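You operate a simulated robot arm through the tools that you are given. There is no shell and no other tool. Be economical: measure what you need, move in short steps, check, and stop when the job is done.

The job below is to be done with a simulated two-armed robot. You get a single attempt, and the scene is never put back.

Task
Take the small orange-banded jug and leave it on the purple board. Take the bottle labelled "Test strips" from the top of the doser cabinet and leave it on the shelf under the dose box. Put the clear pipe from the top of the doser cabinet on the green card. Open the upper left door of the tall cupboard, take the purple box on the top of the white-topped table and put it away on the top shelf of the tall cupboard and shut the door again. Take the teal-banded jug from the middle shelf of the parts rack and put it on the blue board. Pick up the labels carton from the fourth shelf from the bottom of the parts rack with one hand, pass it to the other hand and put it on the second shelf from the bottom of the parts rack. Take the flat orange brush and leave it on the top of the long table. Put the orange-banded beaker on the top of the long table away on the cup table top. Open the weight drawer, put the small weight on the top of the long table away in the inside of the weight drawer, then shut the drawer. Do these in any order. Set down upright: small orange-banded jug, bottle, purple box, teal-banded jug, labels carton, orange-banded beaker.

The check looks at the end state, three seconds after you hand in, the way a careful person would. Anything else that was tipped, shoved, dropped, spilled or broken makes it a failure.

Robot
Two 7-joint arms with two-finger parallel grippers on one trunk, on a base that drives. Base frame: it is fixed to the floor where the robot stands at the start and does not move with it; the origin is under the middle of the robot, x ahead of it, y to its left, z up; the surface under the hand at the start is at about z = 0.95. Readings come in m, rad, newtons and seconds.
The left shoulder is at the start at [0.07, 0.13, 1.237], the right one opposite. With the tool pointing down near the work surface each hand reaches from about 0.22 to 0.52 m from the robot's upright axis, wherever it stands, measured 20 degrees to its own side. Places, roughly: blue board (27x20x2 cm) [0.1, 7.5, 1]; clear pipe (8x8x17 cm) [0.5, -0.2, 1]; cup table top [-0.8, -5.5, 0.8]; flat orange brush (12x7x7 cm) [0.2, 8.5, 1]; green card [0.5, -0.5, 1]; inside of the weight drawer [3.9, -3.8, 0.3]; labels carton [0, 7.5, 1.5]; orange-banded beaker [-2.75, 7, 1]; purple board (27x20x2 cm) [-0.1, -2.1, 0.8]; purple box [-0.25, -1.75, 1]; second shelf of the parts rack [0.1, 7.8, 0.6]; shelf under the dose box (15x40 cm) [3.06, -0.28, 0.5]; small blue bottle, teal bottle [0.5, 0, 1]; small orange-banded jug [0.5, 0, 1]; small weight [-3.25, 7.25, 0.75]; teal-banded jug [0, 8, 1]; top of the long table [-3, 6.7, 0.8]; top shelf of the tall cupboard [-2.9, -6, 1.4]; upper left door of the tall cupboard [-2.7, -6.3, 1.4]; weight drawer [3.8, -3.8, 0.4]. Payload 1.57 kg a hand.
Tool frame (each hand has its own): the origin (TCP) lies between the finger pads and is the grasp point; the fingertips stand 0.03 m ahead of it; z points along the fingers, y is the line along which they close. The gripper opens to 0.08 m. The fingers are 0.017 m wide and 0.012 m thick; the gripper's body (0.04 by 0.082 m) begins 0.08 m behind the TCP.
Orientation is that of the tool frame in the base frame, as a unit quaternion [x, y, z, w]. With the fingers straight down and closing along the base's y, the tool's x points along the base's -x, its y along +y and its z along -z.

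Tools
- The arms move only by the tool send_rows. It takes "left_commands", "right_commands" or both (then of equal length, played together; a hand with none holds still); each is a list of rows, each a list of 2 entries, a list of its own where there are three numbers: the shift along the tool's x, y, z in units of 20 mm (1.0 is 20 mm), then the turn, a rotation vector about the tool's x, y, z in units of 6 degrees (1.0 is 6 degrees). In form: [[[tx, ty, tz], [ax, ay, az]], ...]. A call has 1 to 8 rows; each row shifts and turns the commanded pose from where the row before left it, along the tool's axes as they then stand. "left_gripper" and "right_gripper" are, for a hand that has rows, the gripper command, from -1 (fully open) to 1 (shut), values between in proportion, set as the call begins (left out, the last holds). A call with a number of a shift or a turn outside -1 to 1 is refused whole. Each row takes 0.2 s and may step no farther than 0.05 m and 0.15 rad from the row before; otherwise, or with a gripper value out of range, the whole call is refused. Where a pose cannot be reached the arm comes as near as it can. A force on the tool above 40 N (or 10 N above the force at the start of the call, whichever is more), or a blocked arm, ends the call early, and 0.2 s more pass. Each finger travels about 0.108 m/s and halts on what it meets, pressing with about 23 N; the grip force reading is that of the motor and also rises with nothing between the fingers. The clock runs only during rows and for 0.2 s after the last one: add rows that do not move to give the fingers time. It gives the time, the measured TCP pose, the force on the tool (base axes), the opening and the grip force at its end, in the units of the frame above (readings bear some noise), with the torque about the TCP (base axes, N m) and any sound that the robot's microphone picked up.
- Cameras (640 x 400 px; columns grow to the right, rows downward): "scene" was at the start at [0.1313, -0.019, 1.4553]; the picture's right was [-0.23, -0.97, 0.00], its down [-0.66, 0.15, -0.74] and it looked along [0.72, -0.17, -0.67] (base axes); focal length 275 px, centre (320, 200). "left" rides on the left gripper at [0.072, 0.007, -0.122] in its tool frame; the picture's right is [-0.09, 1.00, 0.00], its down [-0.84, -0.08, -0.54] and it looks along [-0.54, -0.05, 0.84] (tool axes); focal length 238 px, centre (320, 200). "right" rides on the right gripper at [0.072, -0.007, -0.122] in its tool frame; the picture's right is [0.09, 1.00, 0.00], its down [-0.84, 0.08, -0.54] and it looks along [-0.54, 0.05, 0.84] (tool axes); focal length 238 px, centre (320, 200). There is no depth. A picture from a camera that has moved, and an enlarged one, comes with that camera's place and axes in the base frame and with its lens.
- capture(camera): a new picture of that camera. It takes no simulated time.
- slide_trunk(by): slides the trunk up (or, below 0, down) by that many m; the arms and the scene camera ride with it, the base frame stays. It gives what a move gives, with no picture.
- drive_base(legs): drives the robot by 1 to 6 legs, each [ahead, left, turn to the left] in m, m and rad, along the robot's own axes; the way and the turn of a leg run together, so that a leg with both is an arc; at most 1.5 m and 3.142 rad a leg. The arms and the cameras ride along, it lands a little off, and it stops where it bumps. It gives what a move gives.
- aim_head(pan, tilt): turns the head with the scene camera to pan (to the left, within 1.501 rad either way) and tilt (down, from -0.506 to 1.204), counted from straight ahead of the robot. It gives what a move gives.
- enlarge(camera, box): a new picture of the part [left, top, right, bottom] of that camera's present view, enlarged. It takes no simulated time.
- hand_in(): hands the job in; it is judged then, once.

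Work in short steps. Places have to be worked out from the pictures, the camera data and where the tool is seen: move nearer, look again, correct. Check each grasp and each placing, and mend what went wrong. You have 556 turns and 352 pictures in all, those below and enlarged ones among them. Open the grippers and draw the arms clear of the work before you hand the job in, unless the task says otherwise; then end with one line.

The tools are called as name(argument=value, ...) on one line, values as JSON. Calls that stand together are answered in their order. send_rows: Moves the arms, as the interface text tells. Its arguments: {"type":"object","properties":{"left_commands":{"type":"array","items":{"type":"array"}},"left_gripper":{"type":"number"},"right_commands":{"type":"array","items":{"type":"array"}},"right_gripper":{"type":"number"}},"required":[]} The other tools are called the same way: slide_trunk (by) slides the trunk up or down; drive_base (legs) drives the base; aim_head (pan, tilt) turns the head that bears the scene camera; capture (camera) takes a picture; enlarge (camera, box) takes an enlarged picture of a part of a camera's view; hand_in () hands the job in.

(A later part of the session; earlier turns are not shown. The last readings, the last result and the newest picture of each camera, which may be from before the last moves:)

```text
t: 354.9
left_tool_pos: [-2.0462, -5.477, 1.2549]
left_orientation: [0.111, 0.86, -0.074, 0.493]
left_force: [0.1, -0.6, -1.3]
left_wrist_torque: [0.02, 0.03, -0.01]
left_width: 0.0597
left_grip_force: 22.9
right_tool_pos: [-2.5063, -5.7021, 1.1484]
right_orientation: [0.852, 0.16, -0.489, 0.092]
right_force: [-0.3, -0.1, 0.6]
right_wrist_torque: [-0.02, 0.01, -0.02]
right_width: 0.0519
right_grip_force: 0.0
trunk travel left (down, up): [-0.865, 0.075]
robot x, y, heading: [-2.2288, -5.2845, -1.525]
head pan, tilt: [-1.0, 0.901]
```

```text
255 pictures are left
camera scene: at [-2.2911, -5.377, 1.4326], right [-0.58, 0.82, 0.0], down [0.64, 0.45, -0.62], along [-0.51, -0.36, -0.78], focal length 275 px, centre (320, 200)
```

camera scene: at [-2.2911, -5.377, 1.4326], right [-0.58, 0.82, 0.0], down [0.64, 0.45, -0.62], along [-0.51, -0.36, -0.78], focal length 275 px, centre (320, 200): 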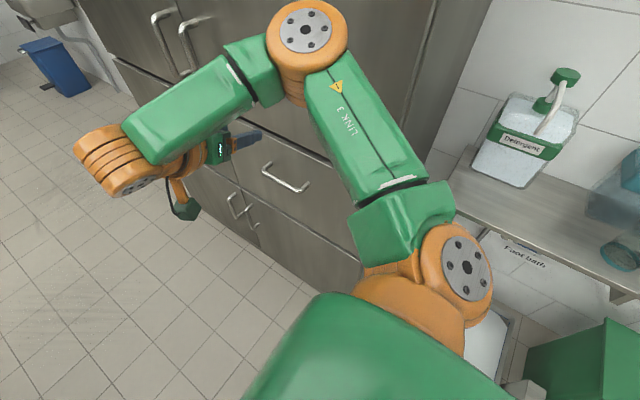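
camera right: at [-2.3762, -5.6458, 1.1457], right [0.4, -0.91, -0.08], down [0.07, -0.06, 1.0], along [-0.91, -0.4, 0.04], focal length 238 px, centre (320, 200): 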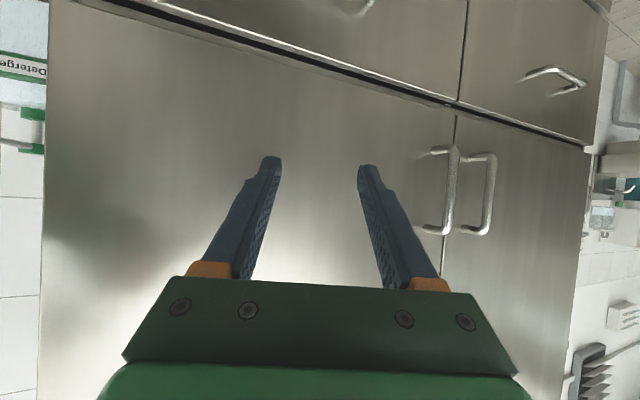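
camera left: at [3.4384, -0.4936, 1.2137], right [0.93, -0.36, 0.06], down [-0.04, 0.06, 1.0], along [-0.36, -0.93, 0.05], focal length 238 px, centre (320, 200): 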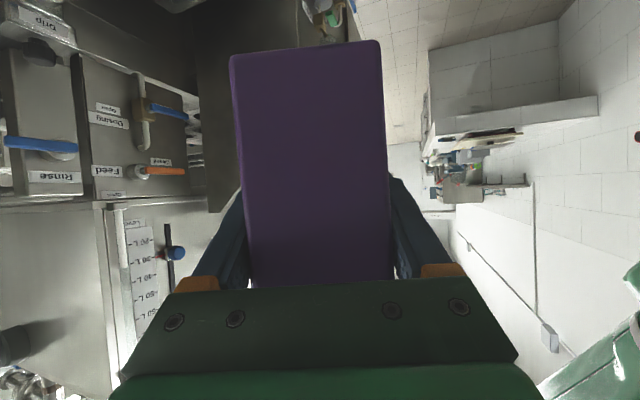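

The right elbow is nearly at the cupboard, so I change plan: face west and pull the handle straight back. First move away east and turn the hand back.

drive_base(legs=[[0, 0.55, 0]])

send_rows(right_commands=[[[0, 0, 0], [-0.86, 0, -0.5]], [[0, 0, 0], [-0.86, 0, -0.5]], [[0, 0, 0], [-0.86, 0, -0.5]], [[0, 0, 0], [-0.86, 0, -0.5]], [[0, 0, 0], [-0.86, 0, -0.5]], [[0, 0, 0], [-0.86, 0, -0.5]], [[0, 0, 0], [-0.86, 0, -0.5]], [[0, 0, 0], [-0.86, 0, -0.5]]])

send_rows(right_commands=[[[0, 0, 0], [-0.86, 0, -0.5]], [[0, 0, 0], [-0.86, 0, -0.5]], [[0, 0, 0], [-0.6, 0, -0.35]]])

drive_base(legs=[[0.5, 0, 0], [0.5, 0, -1.62]])

aim_head(pan=0, tilt=0.4)

capture(camera="scene")

```text
t: 357.7
left_tool_pos: [-1.566, -5.455, 1.254]
left_orientation: [0.11, 0.86, -0.073, 0.492]
left_force: [0.3, 0.4, -2.4]
left_wrist_torque: [0.02, 0.11, -0.03]
left_width: 0.0598
left_grip_force: 22.6
right_tool_pos: [-2.0266, -5.6824, 1.1476]
right_orientation: [0.852, 0.159, -0.49, 0.09]
right_force: [0.0, -0.2, 0.4]
right_wrist_torque: [-0.02, -0.01, -0.02]
right_width: 0.0521
right_grip_force: 0.1
trunk travel left (down, up): [-0.865, 0.075]
robot x, y, heading: [-1.7572, -5.2591, -1.526]
head pan, tilt: [-1.0, 0.901]
stopped in leg 1: the robot was blocked; the commanded pose is now the measured one
```

```text
t: 359.5
left_tool_pos: [-1.568, -5.4554, 1.255]
left_orientation: [0.11, 0.859, -0.073, 0.494]
left_force: [-0.2, -0.2, -2.0]
left_wrist_torque: [-0.01, 0.06, 0.01]
left_width: 0.0599
left_grip_force: 23.6
right_tool_pos: [-2.0281, -5.6815, 1.1478]
right_orientation: [0.715, 0.491, -0.41, 0.283]
right_force: [-0.1, -0.4, 0.3]
right_wrist_torque: [0.06, -0.05, 0.0]
right_width: 0.052
right_grip_force: 0.0
trunk travel left (down, up): [-0.865, 0.075]
robot x, y, heading: [-1.7573, -5.2652, -1.525]
head pan, tilt: [-1.0, 0.901]
```

```text
t: 360.3
left_tool_pos: [-1.5675, -5.4553, 1.2548]
left_orientation: [0.109, 0.86, -0.071, 0.494]
left_force: [0.3, -0.1, -1.7]
left_wrist_torque: [0.0, 0.04, 0.02]
left_width: 0.0597
left_grip_force: 23.0
right_tool_pos: [-2.0281, -5.6828, 1.1473]
right_orientation: [0.64, 0.586, -0.366, 0.338]
right_force: [-0.2, -0.2, 0.4]
right_wrist_torque: [-0.01, 0.01, 0.0]
right_width: 0.052
right_grip_force: 0.0
trunk travel left (down, up): [-0.865, 0.075]
robot x, y, heading: [-1.7548, -5.2638, -1.524]
head pan, tilt: [-1.0, 0.901]
```

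```text
t: 362.2
left_tool_pos: [-1.5282, -5.5936, 1.2563]
left_orientation: [0.013, 0.867, -0.023, 0.498]
left_force: [0.2, 1.1, -1.3]
left_wrist_torque: [-0.01, 0.08, -0.05]
left_width: 0.0598
left_grip_force: 22.8
right_tool_pos: [-1.9279, -5.9155, 1.1509]
right_orientation: [0.57, 0.651, -0.331, 0.377]
right_force: [0.1, 0.4, -0.3]
right_wrist_torque: [-0.01, -0.01, 0.0]
right_width: 0.0518
right_grip_force: 0.0
trunk travel left (down, up): [-0.865, 0.075]
robot x, y, heading: [-1.7543, -5.4557, -1.306]
head pan, tilt: [-1.0, 0.901]
stopped in leg 1: the robot was blocked; the commanded pose is now the measured one
```

```text
t: 363.5
left_tool_pos: [-1.5301, -5.6037, 1.2559]
left_orientation: [0.014, 0.866, -0.018, 0.499]
left_force: [-0.5, -1.2, -3.0]
left_wrist_torque: [-0.03, 0.02, -0.06]
left_width: 0.0598
left_grip_force: 23.5
right_tool_pos: [-1.9291, -5.9254, 1.1475]
right_orientation: [0.571, 0.652, -0.328, 0.376]
right_force: [0.2, -0.2, -0.1]
right_wrist_torque: [0.0, 0.0, -0.02]
right_width: 0.0521
right_grip_force: 0.0
trunk travel left (down, up): [-0.865, 0.075]
robot x, y, heading: [-1.7571, -5.4584, -1.306]
head pan, tilt: [0.0, 0.4]
```

```text
254 pictures are left
camera scene: at [-1.717, -5.5937, 1.4756], right [-0.96, -0.26, 0.0], down [-0.1, 0.38, -0.92], along [0.24, -0.89, -0.39], focal length 275 px, centre (320, 200)
```

scene: 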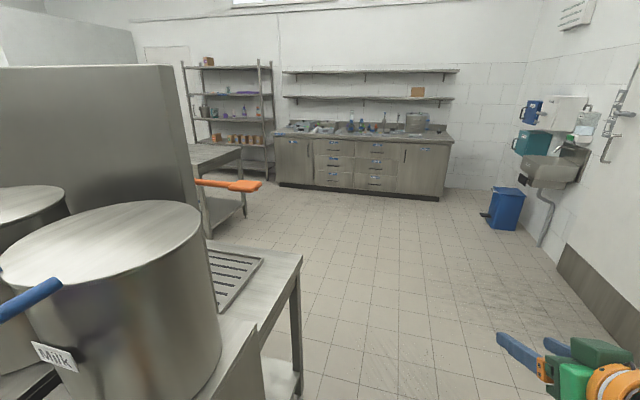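

I bumped the cups table's west end. I move west away from it at once and check the table.

drive_base(legs=[[0, -0.3, 0]])

aim_head(pan=0.8, tilt=0.5)

capture(camera="scene")

```text
t: 365.5
left_tool_pos: [-1.8137, -5.6826, 1.2555]
left_orientation: [0.012, 0.868, -0.016, 0.497]
left_force: [0.3, 0.7, -2.1]
left_wrist_torque: [0.0, 0.08, -0.03]
left_width: 0.0598
left_grip_force: 23.1
right_tool_pos: [-2.214, -6.0058, 1.1477]
right_orientation: [0.569, 0.654, -0.327, 0.376]
right_force: [0.6, 0.2, -0.3]
right_wrist_torque: [0.01, -0.01, 0.02]
right_width: 0.0523
right_grip_force: 0.1
trunk travel left (down, up): [-0.865, 0.075]
robot x, y, heading: [-2.0427, -5.5383, -1.299]
head pan, tilt: [0.0, 0.4]
```

```text
t: 366.7
left_tool_pos: [-1.817, -5.6833, 1.2555]
left_orientation: [0.012, 0.867, -0.017, 0.498]
left_force: [-0.3, -0.2, -1.7]
left_wrist_torque: [0.03, 0.06, -0.03]
left_width: 0.0596
left_grip_force: 23.1
right_tool_pos: [-2.2163, -6.0064, 1.1485]
right_orientation: [0.57, 0.654, -0.326, 0.375]
right_force: [-0.5, -0.8, -1.7]
right_wrist_torque: [0.0, 0.0, -0.03]
right_width: 0.0521
right_grip_force: 0.0
trunk travel left (down, up): [-0.865, 0.075]
robot x, y, heading: [-2.0397, -5.5352, -1.297]
head pan, tilt: [0.799, 0.499]
```

```text
253 pictures are left
camera scene: at [-1.9495, -5.6286, 1.4664], right [-0.48, -0.88, 0.0], down [-0.42, 0.23, -0.88], along [0.77, -0.42, -0.48], focal length 275 px, centre (320, 200)
```

scene: 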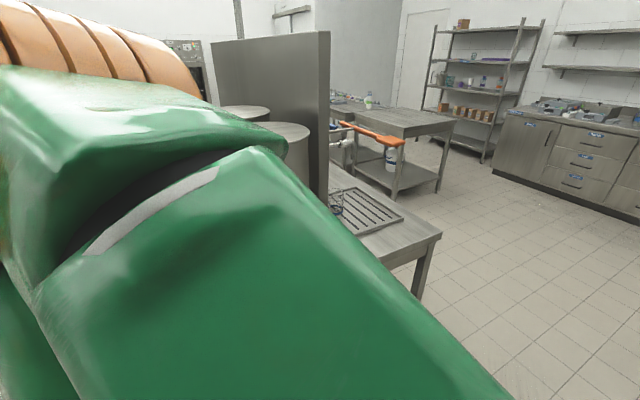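

Nothing was disturbed. Base clearance needed is ~0.33 m. I turn to face west here and slide south in front of the left door.

drive_base(legs=[[0, 0.1, 0], [0, 0, -1.85]])

drive_base(legs=[[0, 0.8, 0]])

aim_head(pan=-0.2, tilt=0.45)

capture(camera="scene")

capture(camera="right")

```text
t: 372.3
left_tool_pos: [-2.1546, -5.6817, 1.2544]
left_orientation: [0.706, 0.503, -0.412, 0.282]
left_force: [0.7, 0.2, -1.5]
left_wrist_torque: [0.11, 0.0, 0.02]
left_width: 0.0598
left_grip_force: 23.1
right_tool_pos: [-2.3445, -5.2045, 1.1465]
right_orientation: [0.864, -0.072, -0.496, -0.04]
right_force: [-0.3, -1.0, -0.2]
right_wrist_torque: [-0.01, 0.01, -0.04]
right_width: 0.052
right_grip_force: 0.0
trunk travel left (down, up): [-0.865, 0.075]
robot x, y, heading: [-1.9488, -5.5133, 3.113]
head pan, tilt: [0.799, 0.499]
```

```text
t: 376.6
left_tool_pos: [-2.1741, -6.4711, 1.2546]
left_orientation: [0.703, 0.506, -0.411, 0.284]
left_force: [0.0, 0.1, -2.0]
left_wrist_torque: [0.05, -0.04, 0.01]
left_width: 0.0596
left_grip_force: 22.8
right_tool_pos: [-2.3663, -5.9964, 1.1457]
right_orientation: [0.865, -0.069, -0.496, -0.039]
right_force: [-0.2, -0.4, 0.6]
right_wrist_torque: [0.01, -0.02, 0.0]
right_width: 0.052
right_grip_force: 0.2
trunk travel left (down, up): [-0.865, 0.075]
robot x, y, heading: [-1.9673, -6.2996, 3.121]
head pan, tilt: [0.799, 0.499]
```

```text
t: 377.8
left_tool_pos: [-2.1723, -6.4736, 1.2555]
left_orientation: [0.704, 0.506, -0.411, 0.283]
left_force: [0.5, -0.5, -1.5]
left_wrist_torque: [0.05, -0.02, 0.02]
left_width: 0.0599
left_grip_force: 22.9
right_tool_pos: [-2.3669, -5.9979, 1.1469]
right_orientation: [0.865, -0.069, -0.496, -0.039]
right_force: [-0.1, -1.1, -0.6]
right_wrist_torque: [-0.02, 0.02, 0.0]
right_width: 0.0522
right_grip_force: 0.2
trunk travel left (down, up): [-0.865, 0.075]
robot x, y, heading: [-1.9665, -6.2956, 3.118]
head pan, tilt: [-0.201, 0.45]
```

```text
252 pictures are left
camera scene: at [-2.1075, -6.2774, 1.4709], right [0.22, 0.98, 0.0], down [0.42, -0.1, -0.9], along [-0.88, 0.2, -0.44], focal length 275 px, centre (320, 200)
```

scene: 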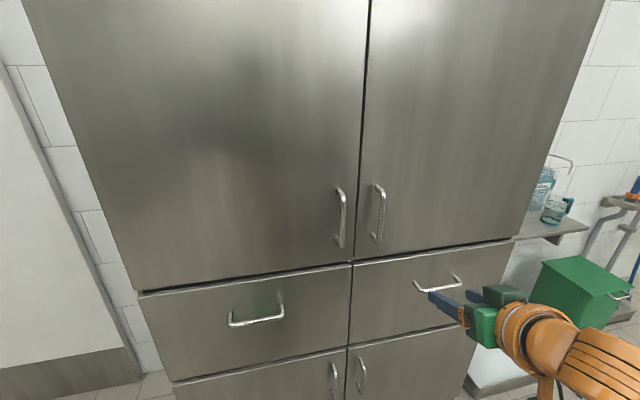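

```text
251 pictures are left
camera right: at [-2.2255, -6.0131, 1.1454], right [-0.11, -0.99, -0.08], down [0.03, -0.08, 1.0], along [-0.99, 0.11, 0.04], focal length 238 px, centre (320, 200)
```

right: 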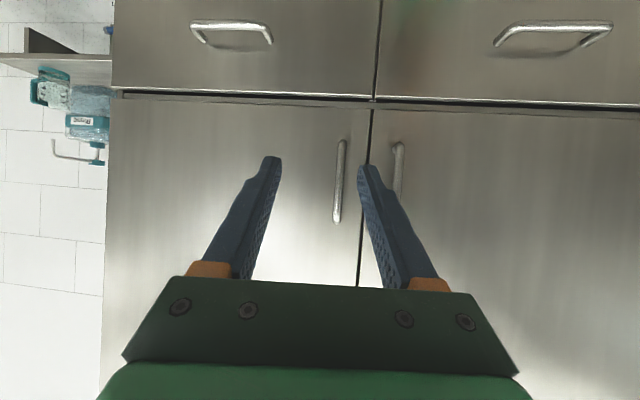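

Handle bar at (-2.655,-6.10,1.05–1.20). I shift 10 cm south, 12 cm ahead and straighten the hand.

drive_base(legs=[[0.12, 0.1, 0]])

send_rows(right_commands=[[[0, 0, 0], [-0.6, 0, -0.35]], [[0, 0, 0], [-0.6, 0, -0.35]], [[0, 0, 0], [0, 0, 0]]])

capture(camera="right")

```text
t: 379.2
left_tool_pos: [-2.2896, -6.5661, 1.2557]
left_orientation: [0.703, 0.506, -0.411, 0.283]
left_force: [0.5, 0.4, -2.2]
left_wrist_torque: [0.07, 0.01, 0.0]
left_width: 0.0598
left_grip_force: 23.4
right_tool_pos: [-2.4827, -6.0908, 1.147]
right_orientation: [0.864, -0.069, -0.497, -0.037]
right_force: [0.1, 1.3, 1.3]
right_wrist_torque: [-0.05, 0.01, -0.01]
right_width: 0.0519
right_grip_force: 0.0
trunk travel left (down, up): [-0.865, 0.075]
robot x, y, heading: [-2.0849, -6.3945, 3.119]
head pan, tilt: [-0.201, 0.45]
```

```text
t: 380.0
left_tool_pos: [-2.292, -6.5694, 1.255]
left_orientation: [0.704, 0.506, -0.41, 0.283]
left_force: [0.3, 0.3, -2.0]
left_wrist_torque: [0.06, -0.02, 0.02]
left_width: 0.0598
left_grip_force: 23.0
right_tool_pos: [-2.4869, -6.094, 1.1464]
right_orientation: [0.868, -0.006, -0.497, -0.003]
right_force: [0.3, -0.1, -0.7]
right_wrist_torque: [-0.03, -0.01, 0.0]
right_width: 0.0519
right_grip_force: 0.1
trunk travel left (down, up): [-0.865, 0.075]
robot x, y, heading: [-2.0867, -6.3943, 3.116]
head pan, tilt: [-0.201, 0.45]
```

```text
250 pictures are left
camera right: at [-2.3439, -6.0887, 1.1452], right [0.03, -1.0, -0.08], down [0.05, -0.08, 1.0], along [-1.0, -0.04, 0.04], focal length 238 px, centre (320, 200)
```

right: 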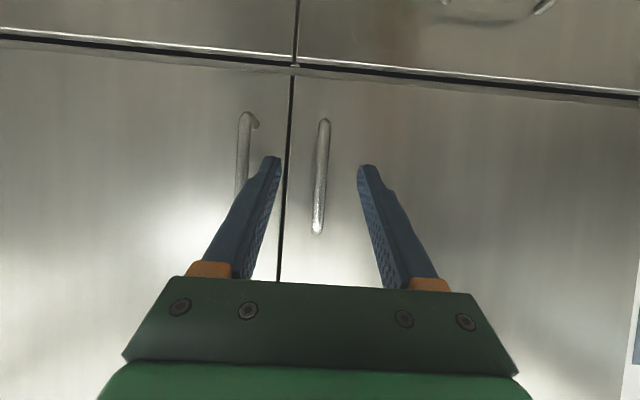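

The bar is centred between the fingers. I move the hand straight in 16 cm.

send_rows(right_commands=[[[-0.5, 0, 0.86], [0, 0, 0]], [[-0.5, 0, 0.86], [0, 0, 0]], [[-0.5, 0, 0.86], [0, 0, 0]], [[-0.5, 0, 0.86], [0, 0, 0]], [[-0.5, 0, 0.86], [0, 0, 0]], [[-0.5, 0, 0.86], [0, 0, 0]], [[-0.5, 0, 0.86], [0, 0, 0]], [[-0.45, 0, 0.75], [0, 0, 0]]])

capture(camera="right")

```text
t: 381.8
left_tool_pos: [-2.2938, -6.5692, 1.2557]
left_orientation: [0.705, 0.505, -0.41, 0.282]
left_force: [-0.7, 0.1, -2.0]
left_wrist_torque: [0.05, -0.02, 0.03]
left_width: 0.0595
left_grip_force: 23.2
right_tool_pos: [-2.6453, -6.0923, 1.1471]
right_orientation: [0.867, -0.006, -0.498, -0.003]
right_force: [0.7, 0.6, 0.1]
right_wrist_torque: [-0.02, -0.04, 0.0]
right_width: 0.0522
right_grip_force: 0.0
trunk travel left (down, up): [-0.865, 0.075]
robot x, y, heading: [-2.0851, -6.3922, 3.12]
head pan, tilt: [-0.201, 0.45]
```

```text
249 pictures are left
camera right: at [-2.5024, -6.0881, 1.1459], right [0.03, -1.0, -0.08], down [0.04, -0.08, 1.0], along [-1.0, -0.04, 0.04], focal length 238 px, centre (320, 200)
```

right: 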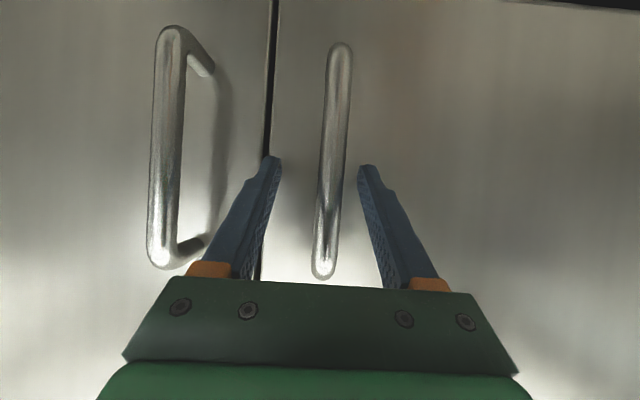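

The bar is between the fingers. I close the grip.

send_rows(right_commands=[[[0, 0, 0], [0, 0, 0]], [[0, 0, 0], [0, 0, 0]], [[0, 0, 0], [0, 0, 0]], [[0, 0, 0], [0, 0, 0]]], right_gripper=1)

```text
t: 382.8
left_tool_pos: [-2.2923, -6.5744, 1.2529]
left_orientation: [0.705, 0.506, -0.409, 0.281]
left_force: [-0.8, 0.0, -2.7]
left_wrist_torque: [0.05, -0.02, -0.01]
left_width: 0.0598
left_grip_force: 23.0
right_tool_pos: [-2.6464, -6.0993, 1.1478]
right_orientation: [0.868, -0.004, -0.497, -0.004]
right_force: [5.9, -14.1, -13.6]
right_wrist_torque: [-0.27, 0.38, 0.19]
right_width: 0.0155
right_grip_force: 31.4
trunk travel left (down, up): [-0.865, 0.075]
robot x, y, heading: [-2.0864, -6.3956, 3.116]
head pan, tilt: [-0.201, 0.45]
```

Gripped (15.5 mm bar). I pull back 8 cm slowly.

send_rows(right_commands=[[[0.25, 0, -0.43], [0, 0, 0]], [[0.25, 0, -0.43], [0, 0, 0]], [[0.25, 0, -0.43], [0, 0, 0]], [[0.25, 0, -0.43], [0, 0, 0]], [[0.25, 0.05, -0.43], [0, 0, 0]], [[0.25, 0.05, -0.43], [0, 0, 0]], [[0.25, 0.05, -0.43], [0, 0, 0]], [[0.25, 0.05, -0.43], [0, 0, 0]]])

capture(camera="scene")

```text
t: 384.6
left_tool_pos: [-2.2974, -6.5846, 1.253]
left_orientation: [0.706, 0.509, -0.404, 0.28]
left_force: [0.2, 0.3, -2.0]
left_wrist_torque: [0.08, -0.02, 0.03]
left_width: 0.0598
left_grip_force: 23.2
right_tool_pos: [-2.5684, -6.1118, 1.1489]
right_orientation: [0.869, 0.0, -0.496, -0.006]
right_force: [-7.6, -29.6, -9.3]
right_wrist_torque: [-0.45, 0.78, 0.15]
right_width: 0.0159
right_grip_force: 31.5
trunk travel left (down, up): [-0.865, 0.075]
robot x, y, heading: [-2.0848, -6.3965, 3.117]
head pan, tilt: [-0.201, 0.45]
```

```text
248 pictures are left
camera scene: at [-2.2337, -6.3919, 1.4702], right [0.22, 0.98, 0.01], down [0.43, -0.08, -0.9], along [-0.88, 0.2, -0.44], focal length 275 px, centre (320, 200)
```

scene: 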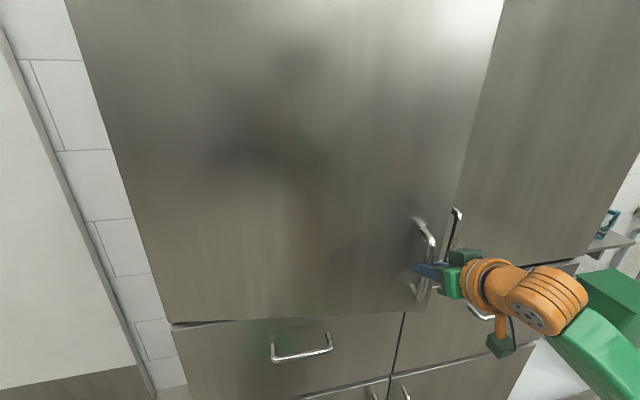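

The door is opening; force points toward -y, so I follow the arc: further back with more -y.

send_rows(right_commands=[[[0.0, 0.4, 0], [0, 0, 0]], [[0.4, 0.3, -0.7], [0, 0, 0]], [[0.4, 0.3, -0.7], [0, 0, 0]], [[0.4, 0.3, -0.7], [0, 0, 0]], [[0.4, 0.35, -0.7], [0, 0, 0]], [[0.4, 0.35, -0.7], [0, 0, 0]], [[0.4, 0.4, -0.7], [0, 0, 0]], [[0.4, 0.4, -0.7], [0, 0, 0]]])

```text
t: 386.4
left_tool_pos: [-2.3016, -6.5697, 1.2525]
left_orientation: [0.706, 0.505, -0.408, 0.284]
left_force: [0.1, 0.3, -2.6]
left_wrist_torque: [0.08, -0.04, 0.0]
left_width: 0.0601
left_grip_force: 22.5
right_tool_pos: [-2.4945, -6.1357, 1.1507]
right_orientation: [0.871, -0.006, -0.492, -0.003]
right_force: [-3.7, -7.7, -24.0]
right_wrist_torque: [0.11, -0.48, 0.08]
right_width: 0.0158
right_grip_force: 31.0
right hand out of reach, approached as far as the arm can: row 6, 7, 8
trunk travel left (down, up): [-0.865, 0.075]
robot x, y, heading: [-2.0872, -6.3953, 3.125]
head pan, tilt: [-0.201, 0.45]
```

The arm can't come closer, so I use the base: back 12 cm and 6 cm left along the arc.

drive_base(legs=[[-0.06, 0.025, 0], [-0.06, 0.035, 0]])

capture(camera="scene")

```text
t: 388.0
left_tool_pos: [-2.1805, -6.6372, 1.2532]
left_orientation: [0.707, 0.506, -0.407, 0.281]
left_force: [0.4, -1.5, -2.4]
left_wrist_torque: [0.09, -0.02, 0.03]
left_width: 0.0599
left_grip_force: 23.7
right_tool_pos: [-2.3745, -6.2031, 1.1559]
right_orientation: [0.868, -0.004, -0.497, -0.005]
right_force: [-10.6, -14.3, 2.8]
right_wrist_torque: [-0.5, 0.86, -0.01]
right_width: 0.0159
right_grip_force: 31.6
trunk travel left (down, up): [-0.865, 0.075]
robot x, y, heading: [-1.9695, -6.4597, 3.117]
head pan, tilt: [-0.201, 0.45]
```

```text
247 pictures are left
camera scene: at [-2.1154, -6.4439, 1.4706], right [0.22, 0.97, 0.01], down [0.43, -0.09, -0.9], along [-0.88, 0.2, -0.44], focal length 275 px, centre (320, 200)
```

scene: 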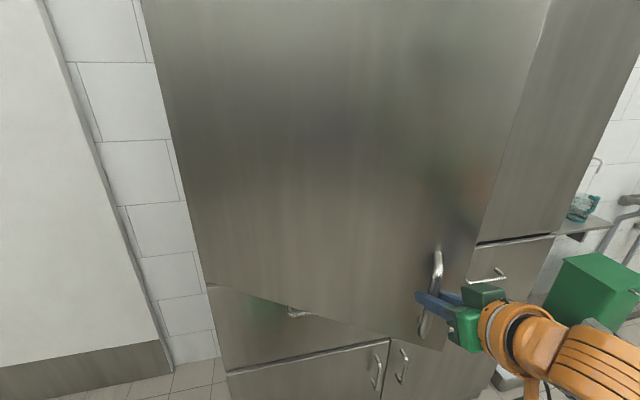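

Open ~30°. I continue along the arc with the base.

drive_base(legs=[[-0.065, 0.055, 0], [-0.06, 0.07, 0]])

capture(camera="scene")

```text
t: 389.8
left_tool_pos: [-2.0616, -6.7612, 1.2523]
left_orientation: [0.707, 0.505, -0.406, 0.284]
left_force: [0.7, -0.3, -1.1]
left_wrist_torque: [0.03, -0.01, -0.01]
left_width: 0.0598
left_grip_force: 23.2
right_tool_pos: [-2.2555, -6.3258, 1.1541]
right_orientation: [0.869, -0.004, -0.495, -0.003]
right_force: [-15.9, -10.2, -5.7]
right_wrist_torque: [-0.35, 0.76, 0.08]
right_width: 0.0157
right_grip_force: 31.5
trunk travel left (down, up): [-0.865, 0.075]
robot x, y, heading: [-1.8445, -6.5866, 3.118]
head pan, tilt: [-0.201, 0.45]
```

```text
246 pictures are left
camera scene: at [-1.9975, -6.5656, 1.4698], right [0.22, 0.97, 0.01], down [0.43, -0.09, -0.9], along [-0.87, 0.2, -0.44], focal length 275 px, centre (320, 200)
```

scene: 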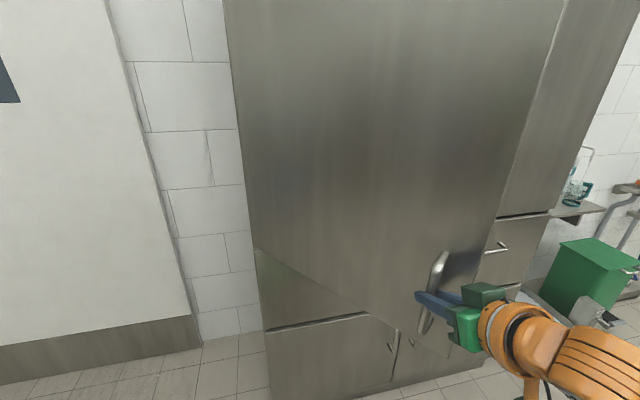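

~48°. One more arc step to ~65°.

drive_base(legs=[[-0.05, 0.07, 0], [-0.035, 0.07, 0]])

capture(camera="scene")

capture(camera="right")

```text
t: 391.5
left_tool_pos: [-1.9829, -6.8935, 1.252]
left_orientation: [0.706, 0.505, -0.406, 0.286]
left_force: [-0.4, 1.5, -1.2]
left_wrist_torque: [0.03, -0.05, 0.01]
left_width: 0.0597
left_grip_force: 23.2
right_tool_pos: [-2.1782, -6.4608, 1.1535]
right_orientation: [0.867, -0.007, -0.498, -0.002]
right_force: [-21.1, -5.5, 0.7]
right_wrist_torque: [-0.08, 0.75, 0.16]
right_width: 0.0159
right_grip_force: 31.7
trunk travel left (down, up): [-0.865, 0.075]
robot x, y, heading: [-1.7655, -6.7215, 3.114]
head pan, tilt: [-0.201, 0.45]
```

```text
245 pictures are left
camera scene: at [-1.9197, -6.6989, 1.4696], right [0.22, 0.97, 0.0], down [0.43, -0.1, -0.9], along [-0.87, 0.2, -0.45], focal length 275 px, centre (320, 200)
```

scene: 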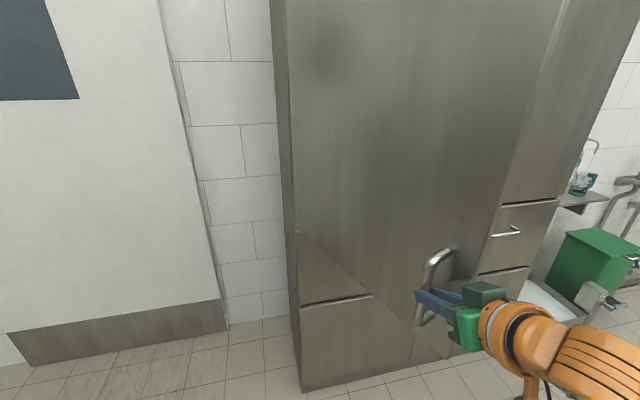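

```text
244 pictures are left
camera right: at [-2.0349, -6.4556, 1.1513], right [0.03, -1.0, -0.08], down [0.05, -0.08, 1.0], along [-1.0, -0.04, 0.04], focal length 238 px, centre (320, 200)
```

right: 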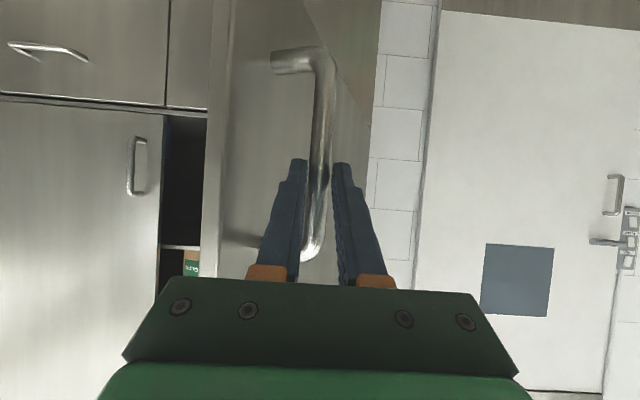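

I carry on along the arc past 90°, moving mostly left (south).

drive_base(legs=[[-0.02, 0.1, 0], [-0.01, 0.09, 0], [0.005, 0.09, 0]])

capture(camera="right")

capture(camera="scene")

```text
t: 394.1
left_tool_pos: [-1.9528, -7.1637, 1.256]
left_orientation: [0.704, 0.503, -0.413, 0.285]
left_force: [0.2, 0.7, -1.5]
left_wrist_torque: [0.01, -0.02, 0.0]
left_width: 0.0598
left_grip_force: 22.9
right_tool_pos: [-2.148, -6.7288, 1.1545]
right_orientation: [0.864, -0.01, -0.503, -0.001]
right_force: [0.8, 0.2, -1.4]
right_wrist_torque: [-0.04, -0.02, 0.05]
right_width: 0.0002
right_grip_force: 21.7
trunk travel left (down, up): [-0.865, 0.075]
robot x, y, heading: [-1.744, -7.0016, 3.115]
head pan, tilt: [-0.201, 0.45]
```

```text
243 pictures are left
camera right: at [-2.0044, -6.7258, 1.1522], right [0.03, -1.0, -0.07], down [0.06, -0.07, 1.0], along [-1.0, -0.03, 0.05], focal length 238 px, centre (320, 200)
```

right: 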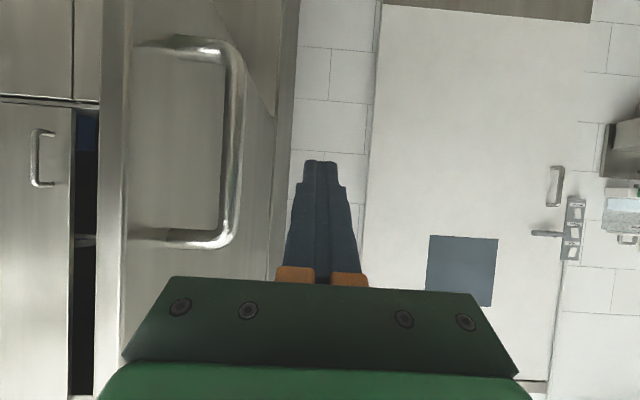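

```text
242 pictures are left
camera scene: at [-1.8865, -6.9676, 1.4707], right [0.23, 0.97, -0.01], down [0.42, -0.11, -0.9], along [-0.88, 0.2, -0.44], focal length 275 px, centre (320, 200)
```

scene: 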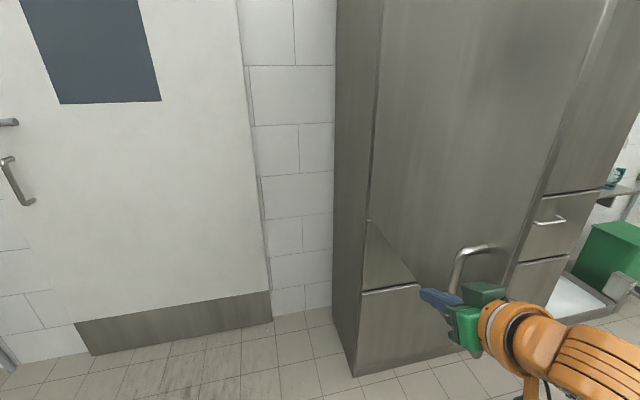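

The grip slipped off with the door ~70° open. I'll push it further from the inside: swing the right hand clear around the door's edge by rotating the base.

drive_base(legs=[[0, 0, -0.87], [0.273, -0.218, 0]])

capture(camera="scene")

```text
t: 398.6
left_tool_pos: [-2.0103, -6.6058, 1.2555]
left_orientation: [0.853, 0.157, -0.491, 0.079]
left_force: [1.0, 0.1, -2.4]
left_wrist_torque: [0.05, -0.07, -0.01]
left_width: 0.0597
left_grip_force: 22.6
right_tool_pos: [-1.7981, -6.1786, 1.1588]
right_orientation: [0.778, -0.375, -0.454, -0.219]
right_force: [0.1, -0.9, -0.8]
right_wrist_torque: [0.02, 0.01, 0.0]
right_width: 0.0
right_grip_force: 21.3
trunk travel left (down, up): [-0.865, 0.075]
robot x, y, heading: [-1.742, -6.6515, 2.235]
head pan, tilt: [-0.201, 0.45]
```

```text
241 pictures are left
camera scene: at [-1.8172, -6.5336, 1.4712], right [0.89, 0.45, 0.0], down [0.19, -0.39, -0.9], along [-0.4, 0.81, -0.43], focal length 275 px, centre (320, 200)
```

scene: 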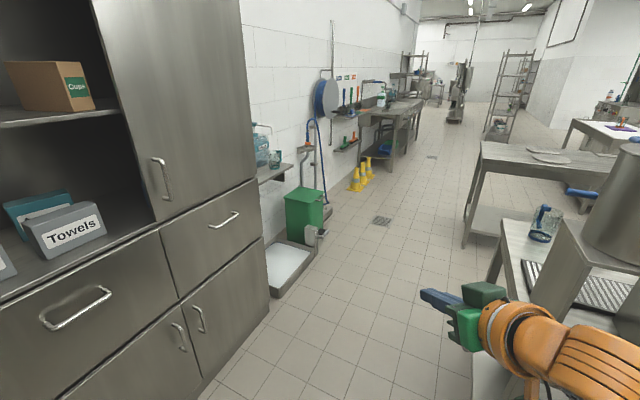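

I can see inside now. I look left for the whole shelf and the door's edge.

aim_head(pan=0.6, tilt=0.3)

capture(camera="scene")

```text
t: 399.8
left_tool_pos: [-2.0091, -6.6028, 1.255]
left_orientation: [0.853, 0.156, -0.492, 0.08]
left_force: [-0.5, -0.2, -1.6]
left_wrist_torque: [0.01, -0.07, -0.04]
left_width: 0.0595
left_grip_force: 22.7
right_tool_pos: [-1.7987, -6.1776, 1.1568]
right_orientation: [0.779, -0.375, -0.453, -0.217]
right_force: [0.1, 0.8, -0.3]
right_wrist_torque: [0.0, 0.01, 0.01]
right_width: 0.0001
right_grip_force: 21.7
trunk travel left (down, up): [-0.865, 0.075]
robot x, y, heading: [-1.7475, -6.6537, 2.238]
head pan, tilt: [0.6, 0.3]
```

```text
240 pictures are left
camera scene: at [-1.865, -6.5846, 1.4848], right [0.3, 0.95, 0.0], down [0.28, -0.09, -0.96], along [-0.91, 0.29, -0.3], focal length 275 px, centre (320, 200)
```

scene: 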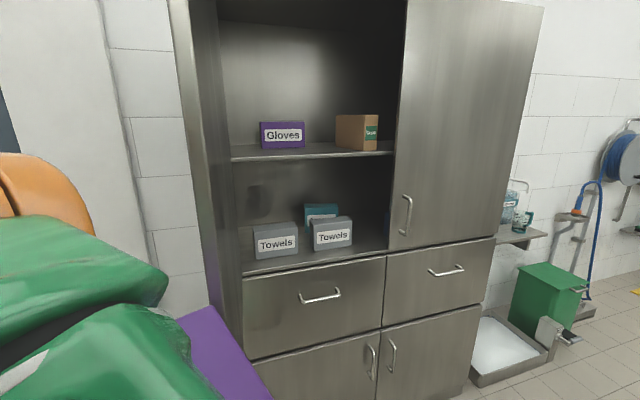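

The door is already ~87° open. I'll nudge it a bit wider: turn west so the right hand is inside the door edge.

drive_base(legs=[[0, 0, 0.88]])

aim_head(pan=-0.2, tilt=0.5)

capture(camera="scene")

```text
t: 402.4
left_tool_pos: [-1.9519, -6.8254, 1.2547]
left_orientation: [0.705, 0.505, -0.41, 0.282]
left_force: [-0.4, 0.2, -1.0]
left_wrist_torque: [0.04, -0.06, 0.02]
left_width: 0.0597
left_grip_force: 22.7
right_tool_pos: [-2.1455, -6.3895, 1.1577]
right_orientation: [0.864, -0.007, -0.503, -0.003]
right_force: [-0.4, 0.0, 0.2]
right_wrist_torque: [-0.02, -0.01, 0.05]
right_width: 0.0
right_grip_force: 21.4
trunk travel left (down, up): [-0.865, 0.075]
robot x, y, heading: [-1.746, -6.6548, 3.117]
head pan, tilt: [0.6, 0.3]
```

```text
t: 403.6
left_tool_pos: [-1.9516, -6.825, 1.2555]
left_orientation: [0.705, 0.504, -0.411, 0.282]
left_force: [0.8, 0.7, -2.1]
left_wrist_torque: [0.05, -0.01, 0.02]
left_width: 0.0598
left_grip_force: 22.8
right_tool_pos: [-2.1459, -6.3905, 1.1573]
right_orientation: [0.864, -0.008, -0.503, -0.005]
right_force: [-0.8, 0.9, -0.4]
right_wrist_torque: [0.0, 0.0, 0.0]
right_width: 0.0002
right_grip_force: 21.2
trunk travel left (down, up): [-0.865, 0.075]
robot x, y, heading: [-1.7451, -6.6516, 3.115]
head pan, tilt: [-0.201, 0.499]
```

```text
239 pictures are left
camera scene: at [-1.884, -6.6307, 1.4664], right [0.22, 0.97, 0.0], down [0.47, -0.11, -0.88], along [-0.86, 0.2, -0.48], focal length 275 px, centre (320, 200)
```

scene: 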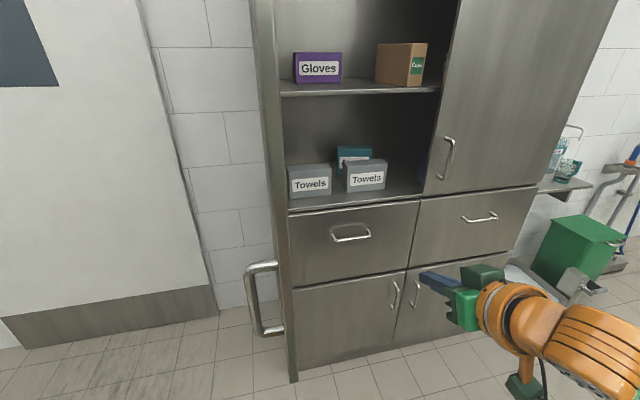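

I push the door wider: 5 cm ahead, then slide south ~0.36 m.

drive_base(legs=[[0.06, 0, 0], [0, 0.37, 0]])

capture(camera="scene")

```text
t: 405.9
left_tool_pos: [-2.0179, -7.0806, 1.2541]
left_orientation: [0.705, 0.505, -0.409, 0.282]
left_force: [-1.0, 0.7, -1.1]
left_wrist_torque: [0.02, -0.01, -0.04]
left_width: 0.0595
left_grip_force: 23.2
right_tool_pos: [-2.2134, -6.6394, 1.1564]
right_orientation: [0.865, -0.017, -0.501, -0.012]
right_force: [-0.1, 0.9, -1.2]
right_wrist_torque: [-0.1, 0.0, 0.12]
right_width: 0.0
right_grip_force: 21.5
trunk travel left (down, up): [-0.865, 0.075]
robot x, y, heading: [-1.8106, -6.9098, 3.118]
head pan, tilt: [-0.201, 0.499]
stopped in leg 2: the force on the tool passed its limit at 200 N (the readings are from after the stop); the commanded pose is now the measured one
```

```text
238 pictures are left
camera scene: at [-1.9502, -6.8863, 1.4663], right [0.22, 0.97, 0.0], down [0.47, -0.11, -0.88], along [-0.86, 0.2, -0.48], focal length 275 px, centre (320, 200)
```

scene: 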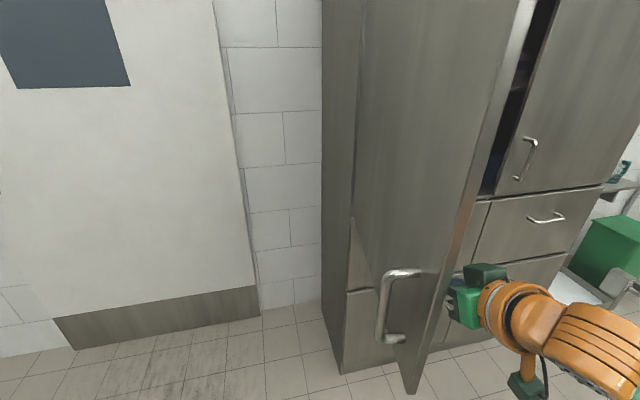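

The door seems at its stop (~90°). I back off and go north past the door edge with the left hand, then prepare both hands.

drive_base(legs=[[0, -0.08, 0], [-0.05, 0, 0], [0, -0.85, 0]])

aim_head(pan=0.3, tilt=0.3)

capture(camera="scene")

```text
t: 411.8
left_tool_pos: [-1.9487, -6.153, 1.2554]
left_orientation: [0.711, 0.497, -0.413, 0.277]
left_force: [-0.1, 0.2, -1.7]
left_wrist_torque: [0.06, -0.03, -0.01]
left_width: 0.06
left_grip_force: 23.0
right_tool_pos: [-2.1328, -5.7087, 1.1566]
right_orientation: [0.866, -0.026, -0.5, -0.018]
right_force: [1.2, 0.1, 0.3]
right_wrist_torque: [0.03, -0.05, 0.0]
right_width: 0.0001
right_grip_force: 21.5
trunk travel left (down, up): [-0.865, 0.075]
robot x, y, heading: [-1.7405, -5.9869, 3.096]
head pan, tilt: [-0.201, 0.499]
stopped in leg 3: the robot was blocked; the commanded pose is now the measured one
```

```text
t: 412.7
left_tool_pos: [-1.9481, -6.1543, 1.2555]
left_orientation: [0.71, 0.498, -0.412, 0.278]
left_force: [0.9, -0.1, -1.4]
left_wrist_torque: [0.06, -0.01, 0.03]
left_width: 0.0598
left_grip_force: 23.1
right_tool_pos: [-2.1341, -5.7107, 1.1578]
right_orientation: [0.865, -0.026, -0.501, -0.017]
right_force: [0.6, -1.3, -0.4]
right_wrist_torque: [0.01, -0.05, -0.04]
right_width: 0.0
right_grip_force: 21.7
trunk travel left (down, up): [-0.865, 0.075]
robot x, y, heading: [-1.7416, -5.9861, 3.091]
head pan, tilt: [0.3, 0.3]
```

```text
237 pictures are left
camera scene: at [-1.8795, -6.0074, 1.4848], right [-0.25, 0.97, 0.0], down [0.29, 0.07, -0.96], along [-0.92, -0.24, -0.3], focal length 275 px, centre (320, 200)
```

scene: 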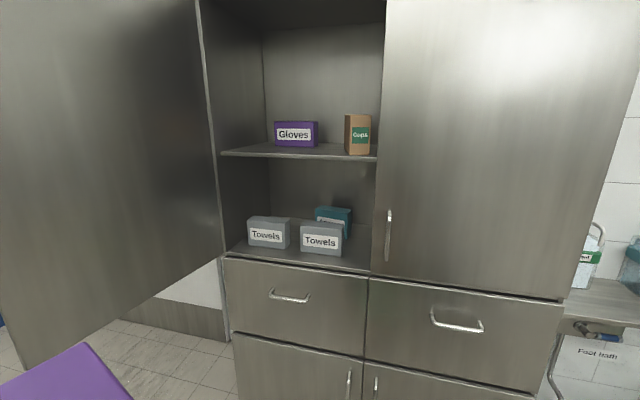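

Shelf top z≈1.35; free area y -6.2…-6.55, x -2.74…-2.98. I move 10 cm off the cups table, then turn the left hand to point forward and fold the right hand outward.

drive_base(legs=[[0.1, -0.05, 0.04]])

send_rows(left_commands=[[[0, 0, 0], [0.86, 0, 0.5]], [[0, 0, 0], [0.86, 0, 0.5]], [[0, 0, 0], [0.86, 0, 0.5]], [[0, 0, 0], [0.86, 0, 0.5]], [[0, 0, 0], [0.86, 0, 0.5]], [[0, 0, 0], [0.86, 0, 0.5]], [[0, 0, 0], [0.86, 0, 0.5]], [[0, 0, 0], [0.86, 0, 0.5]]], right_commands=[[[0, -0.5, -0.5], [0.86, 0, 0.5]], [[0, -0.5, -0.5], [0.86, 0, 0.5]], [[0, -0.5, -0.5], [0.86, 0, 0.5]], [[0, -0.5, 0], [0.86, 0, 0.5]], [[0, -0.5, 0], [0.86, 0, 0.5]], [[0, -0.5, 0], [0.86, 0, 0.5]], [[0, -0.5, 0], [0.86, 0, 0.5]], [[0, -0.5, 0], [0.86, 0, 0.5]]])

send_rows(left_commands=[[[-0.5, 0, -0.3], [0.86, 0, 0.5]], [[-0.8, 0, -0.5], [0.86, 0, 0.5]], [[-0.8, 0, -0.5], [0.4, 0, 0.25]], [[-0.87, 0, -0.5], [0, 0, 0]], [[-0.87, 0, -0.5], [0, 0, 0]]], right_commands=[[[0, -1, 0], [0, 0, 0]], [[0, -1, 0], [0, 0, 0]], [[0, -1, 0], [0, 0, 0]], [[0, -1, 0], [0, 0, 0]], [[0, -1, 0], [0, 0, 0]]])

slide_trunk(by=0.07)

capture(camera="scene")

```text
t: 413.9
left_tool_pos: [-2.037, -6.1138, 1.2554]
left_orientation: [0.7, 0.513, -0.408, 0.284]
left_force: [0.8, 0.0, -1.1]
left_wrist_torque: [0.11, 0.02, -0.06]
left_width: 0.0598
left_grip_force: 23.3
right_tool_pos: [-2.2409, -5.6755, 1.1595]
right_orientation: [0.865, -0.007, -0.502, -0.008]
right_force: [-0.2, -0.6, 0.2]
right_wrist_torque: [0.03, 0.02, -0.06]
right_width: 0.0
right_grip_force: 21.3
trunk travel left (down, up): [-0.865, 0.075]
robot x, y, heading: [-1.8427, -5.9366, 3.139]
head pan, tilt: [0.3, 0.3]
```

```text
t: 414.5
left_tool_pos: [-2.0419, -6.1113, 1.2551]
left_orientation: [0.737, 0.458, -0.437, 0.237]
left_force: [-16.2, -2.9, -1.1]
left_wrist_torque: [0.19, 0.12, 1.82]
left_width: 0.06
left_grip_force: 23.0
right_tool_pos: [-2.2388, -5.6549, 1.1723]
right_orientation: [0.861, -0.087, -0.499, -0.053]
right_force: [0.1, 0.1, 0.3]
right_wrist_torque: [0.0, -0.03, -0.01]
right_width: 0.0001
right_grip_force: 20.9
right hand out of reach, approached as far as the arm can: row 1, 2
trunk travel left (down, up): [-0.865, 0.075]
robot x, y, heading: [-1.8398, -5.9319, 3.134]
head pan, tilt: [0.3, 0.3]
stopped in row 2 (left hand): the force on the tool passed its limit at 103 N (the readings are from after the stop); the commanded pose is now the measured one
```

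```text
t: 414.8
left_tool_pos: [-2.0453, -6.1077, 1.2573]
left_orientation: [0.738, 0.455, -0.442, 0.229]
left_force: [-6.0, -1.2, -1.0]
left_wrist_torque: [0.15, -0.11, 0.57]
left_width: 0.06
left_grip_force: 22.9
left hand out of reach, approached as far as the arm can: row 1
right_tool_pos: [-2.2399, -5.6477, 1.1698]
right_orientation: [0.861, -0.088, -0.498, -0.051]
right_force: [0.3, -0.3, 0.3]
right_wrist_torque: [-0.01, 0.01, 0.01]
right_width: 0.0002
right_grip_force: 21.9
trunk travel left (down, up): [-0.865, 0.075]
robot x, y, heading: [-1.8412, -5.9333, 3.136]
head pan, tilt: [0.3, 0.3]
stopped in row 1 (left hand): the force on the tool passed its limit at 86 N (the readings are from after the stop); the commanded pose is now the measured one
```

```text
t: 415.9
left_tool_pos: [-2.0461, -6.1091, 1.3267]
left_orientation: [0.738, 0.455, -0.443, 0.229]
left_force: [-10.2, 0.8, -4.8]
left_wrist_torque: [-0.27, 0.33, 1.51]
left_width: 0.0598
left_grip_force: 23.0
right_tool_pos: [-2.2407, -5.6494, 1.2394]
right_orientation: [0.861, -0.088, -0.498, -0.052]
right_force: [0.3, -0.7, -0.1]
right_wrist_torque: [-0.02, 0.0, 0.0]
right_width: 0.0002
right_grip_force: 21.1
trunk travel left (down, up): [-0.935, 0.005]
robot x, y, heading: [-1.8366, -5.935, 3.14]
head pan, tilt: [0.3, 0.3]
```

```text
236 pictures are left
camera scene: at [-1.9782, -5.9613, 1.5548], right [-0.29, 0.96, 0.0], down [0.28, 0.09, -0.96], along [-0.91, -0.28, -0.3], focal length 275 px, centre (320, 200)
```

scene: 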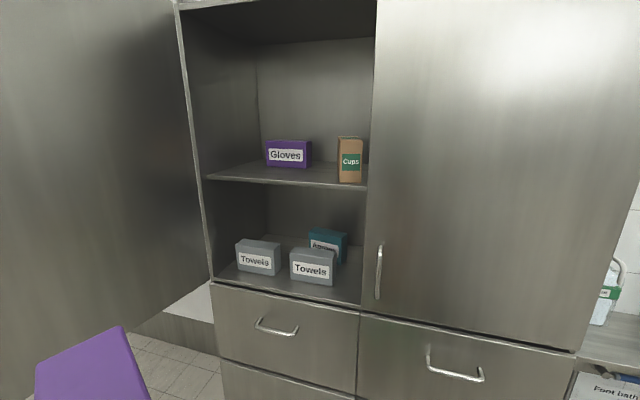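

The left wrist was blocked by my own torso (hand too close for yawing). I first push the left hand forward, then yaw.

send_rows(left_commands=[[[0, -1, 0], [0, 0, 0]], [[0, -1, 0], [0, 0, 0]], [[0, -1, 0], [0, 0, 0]], [[0, -1, 0], [0, 0, 0]], [[0, -1, 0], [0, 0, 0]], [[0, -1, 0], [0, 0, 0]], [[0, -1, 0], [0, 0, 0]], [[0, -1, 0], [0, 0, 0]]])

send_rows(left_commands=[[[0, -0.5, 0], [0.86, 0, 0.5]], [[0, -0.5, 0], [0.86, 0, 0.5]], [[0, -0.5, 0], [0.86, 0, 0.5]], [[0, 0, 0], [0.86, 0, 0.5]], [[0, 0, 0], [0.86, 0, 0.5]], [[0, 0, 0], [0.86, 0, 0.5]], [[0, 0, 0], [0.86, 0, 0.5]], [[0, 0, 0], [0.86, 0, 0.5]]])

capture(camera="scene")

capture(camera="left")

```text
t: 417.7
left_tool_pos: [-2.1863, -6.0308, 1.3363]
left_orientation: [0.738, 0.455, -0.442, 0.23]
left_force: [0.6, 0.1, -1.7]
left_wrist_torque: [0.04, -0.03, -0.02]
left_width: 0.0597
left_grip_force: 22.5
right_tool_pos: [-2.2419, -5.6481, 1.2405]
right_orientation: [0.862, -0.088, -0.497, -0.053]
right_force: [-0.4, -0.2, 0.4]
right_wrist_torque: [0.02, -0.03, 0.01]
right_width: 0.0
right_grip_force: 21.1
trunk travel left (down, up): [-0.935, 0.005]
robot x, y, heading: [-1.8384, -5.9357, 3.139]
head pan, tilt: [0.3, 0.3]
```

```text
t: 419.5
left_tool_pos: [-2.2097, -6.017, 1.3374]
left_orientation: [0.848, 0.111, -0.517, 0.04]
left_force: [-0.1, 0.1, -1.4]
left_wrist_torque: [0.06, -0.07, -0.02]
left_width: 0.0598
left_grip_force: 23.6
right_tool_pos: [-2.2412, -5.6492, 1.2397]
right_orientation: [0.861, -0.088, -0.498, -0.053]
right_force: [0.5, -0.3, 0.0]
right_wrist_torque: [-0.03, -0.03, -0.02]
right_width: 0.0002
right_grip_force: 21.4
trunk travel left (down, up): [-0.935, 0.005]
robot x, y, heading: [-1.8408, -5.934, 3.136]
head pan, tilt: [0.3, 0.3]
```

```text
235 pictures are left
camera scene: at [-1.9784, -5.9625, 1.5548], right [-0.29, 0.96, 0.0], down [0.28, 0.09, -0.96], along [-0.91, -0.28, -0.3], focal length 275 px, centre (320, 200)
```

scene: 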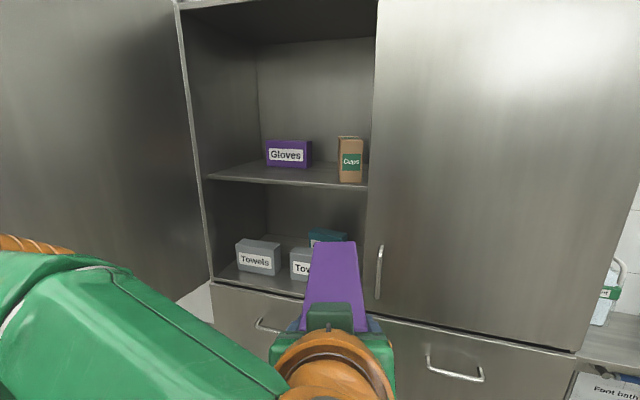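

```text
234 pictures are left
camera left: at [-2.0707, -5.9889, 1.3306], right [0.19, -0.98, 0.04], down [0.08, 0.05, 1.0], along [-0.98, -0.18, 0.09], focal length 238 px, centre (320, 200)
```

left: 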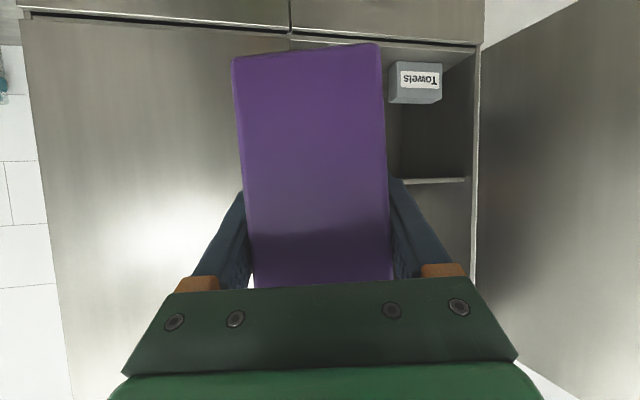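

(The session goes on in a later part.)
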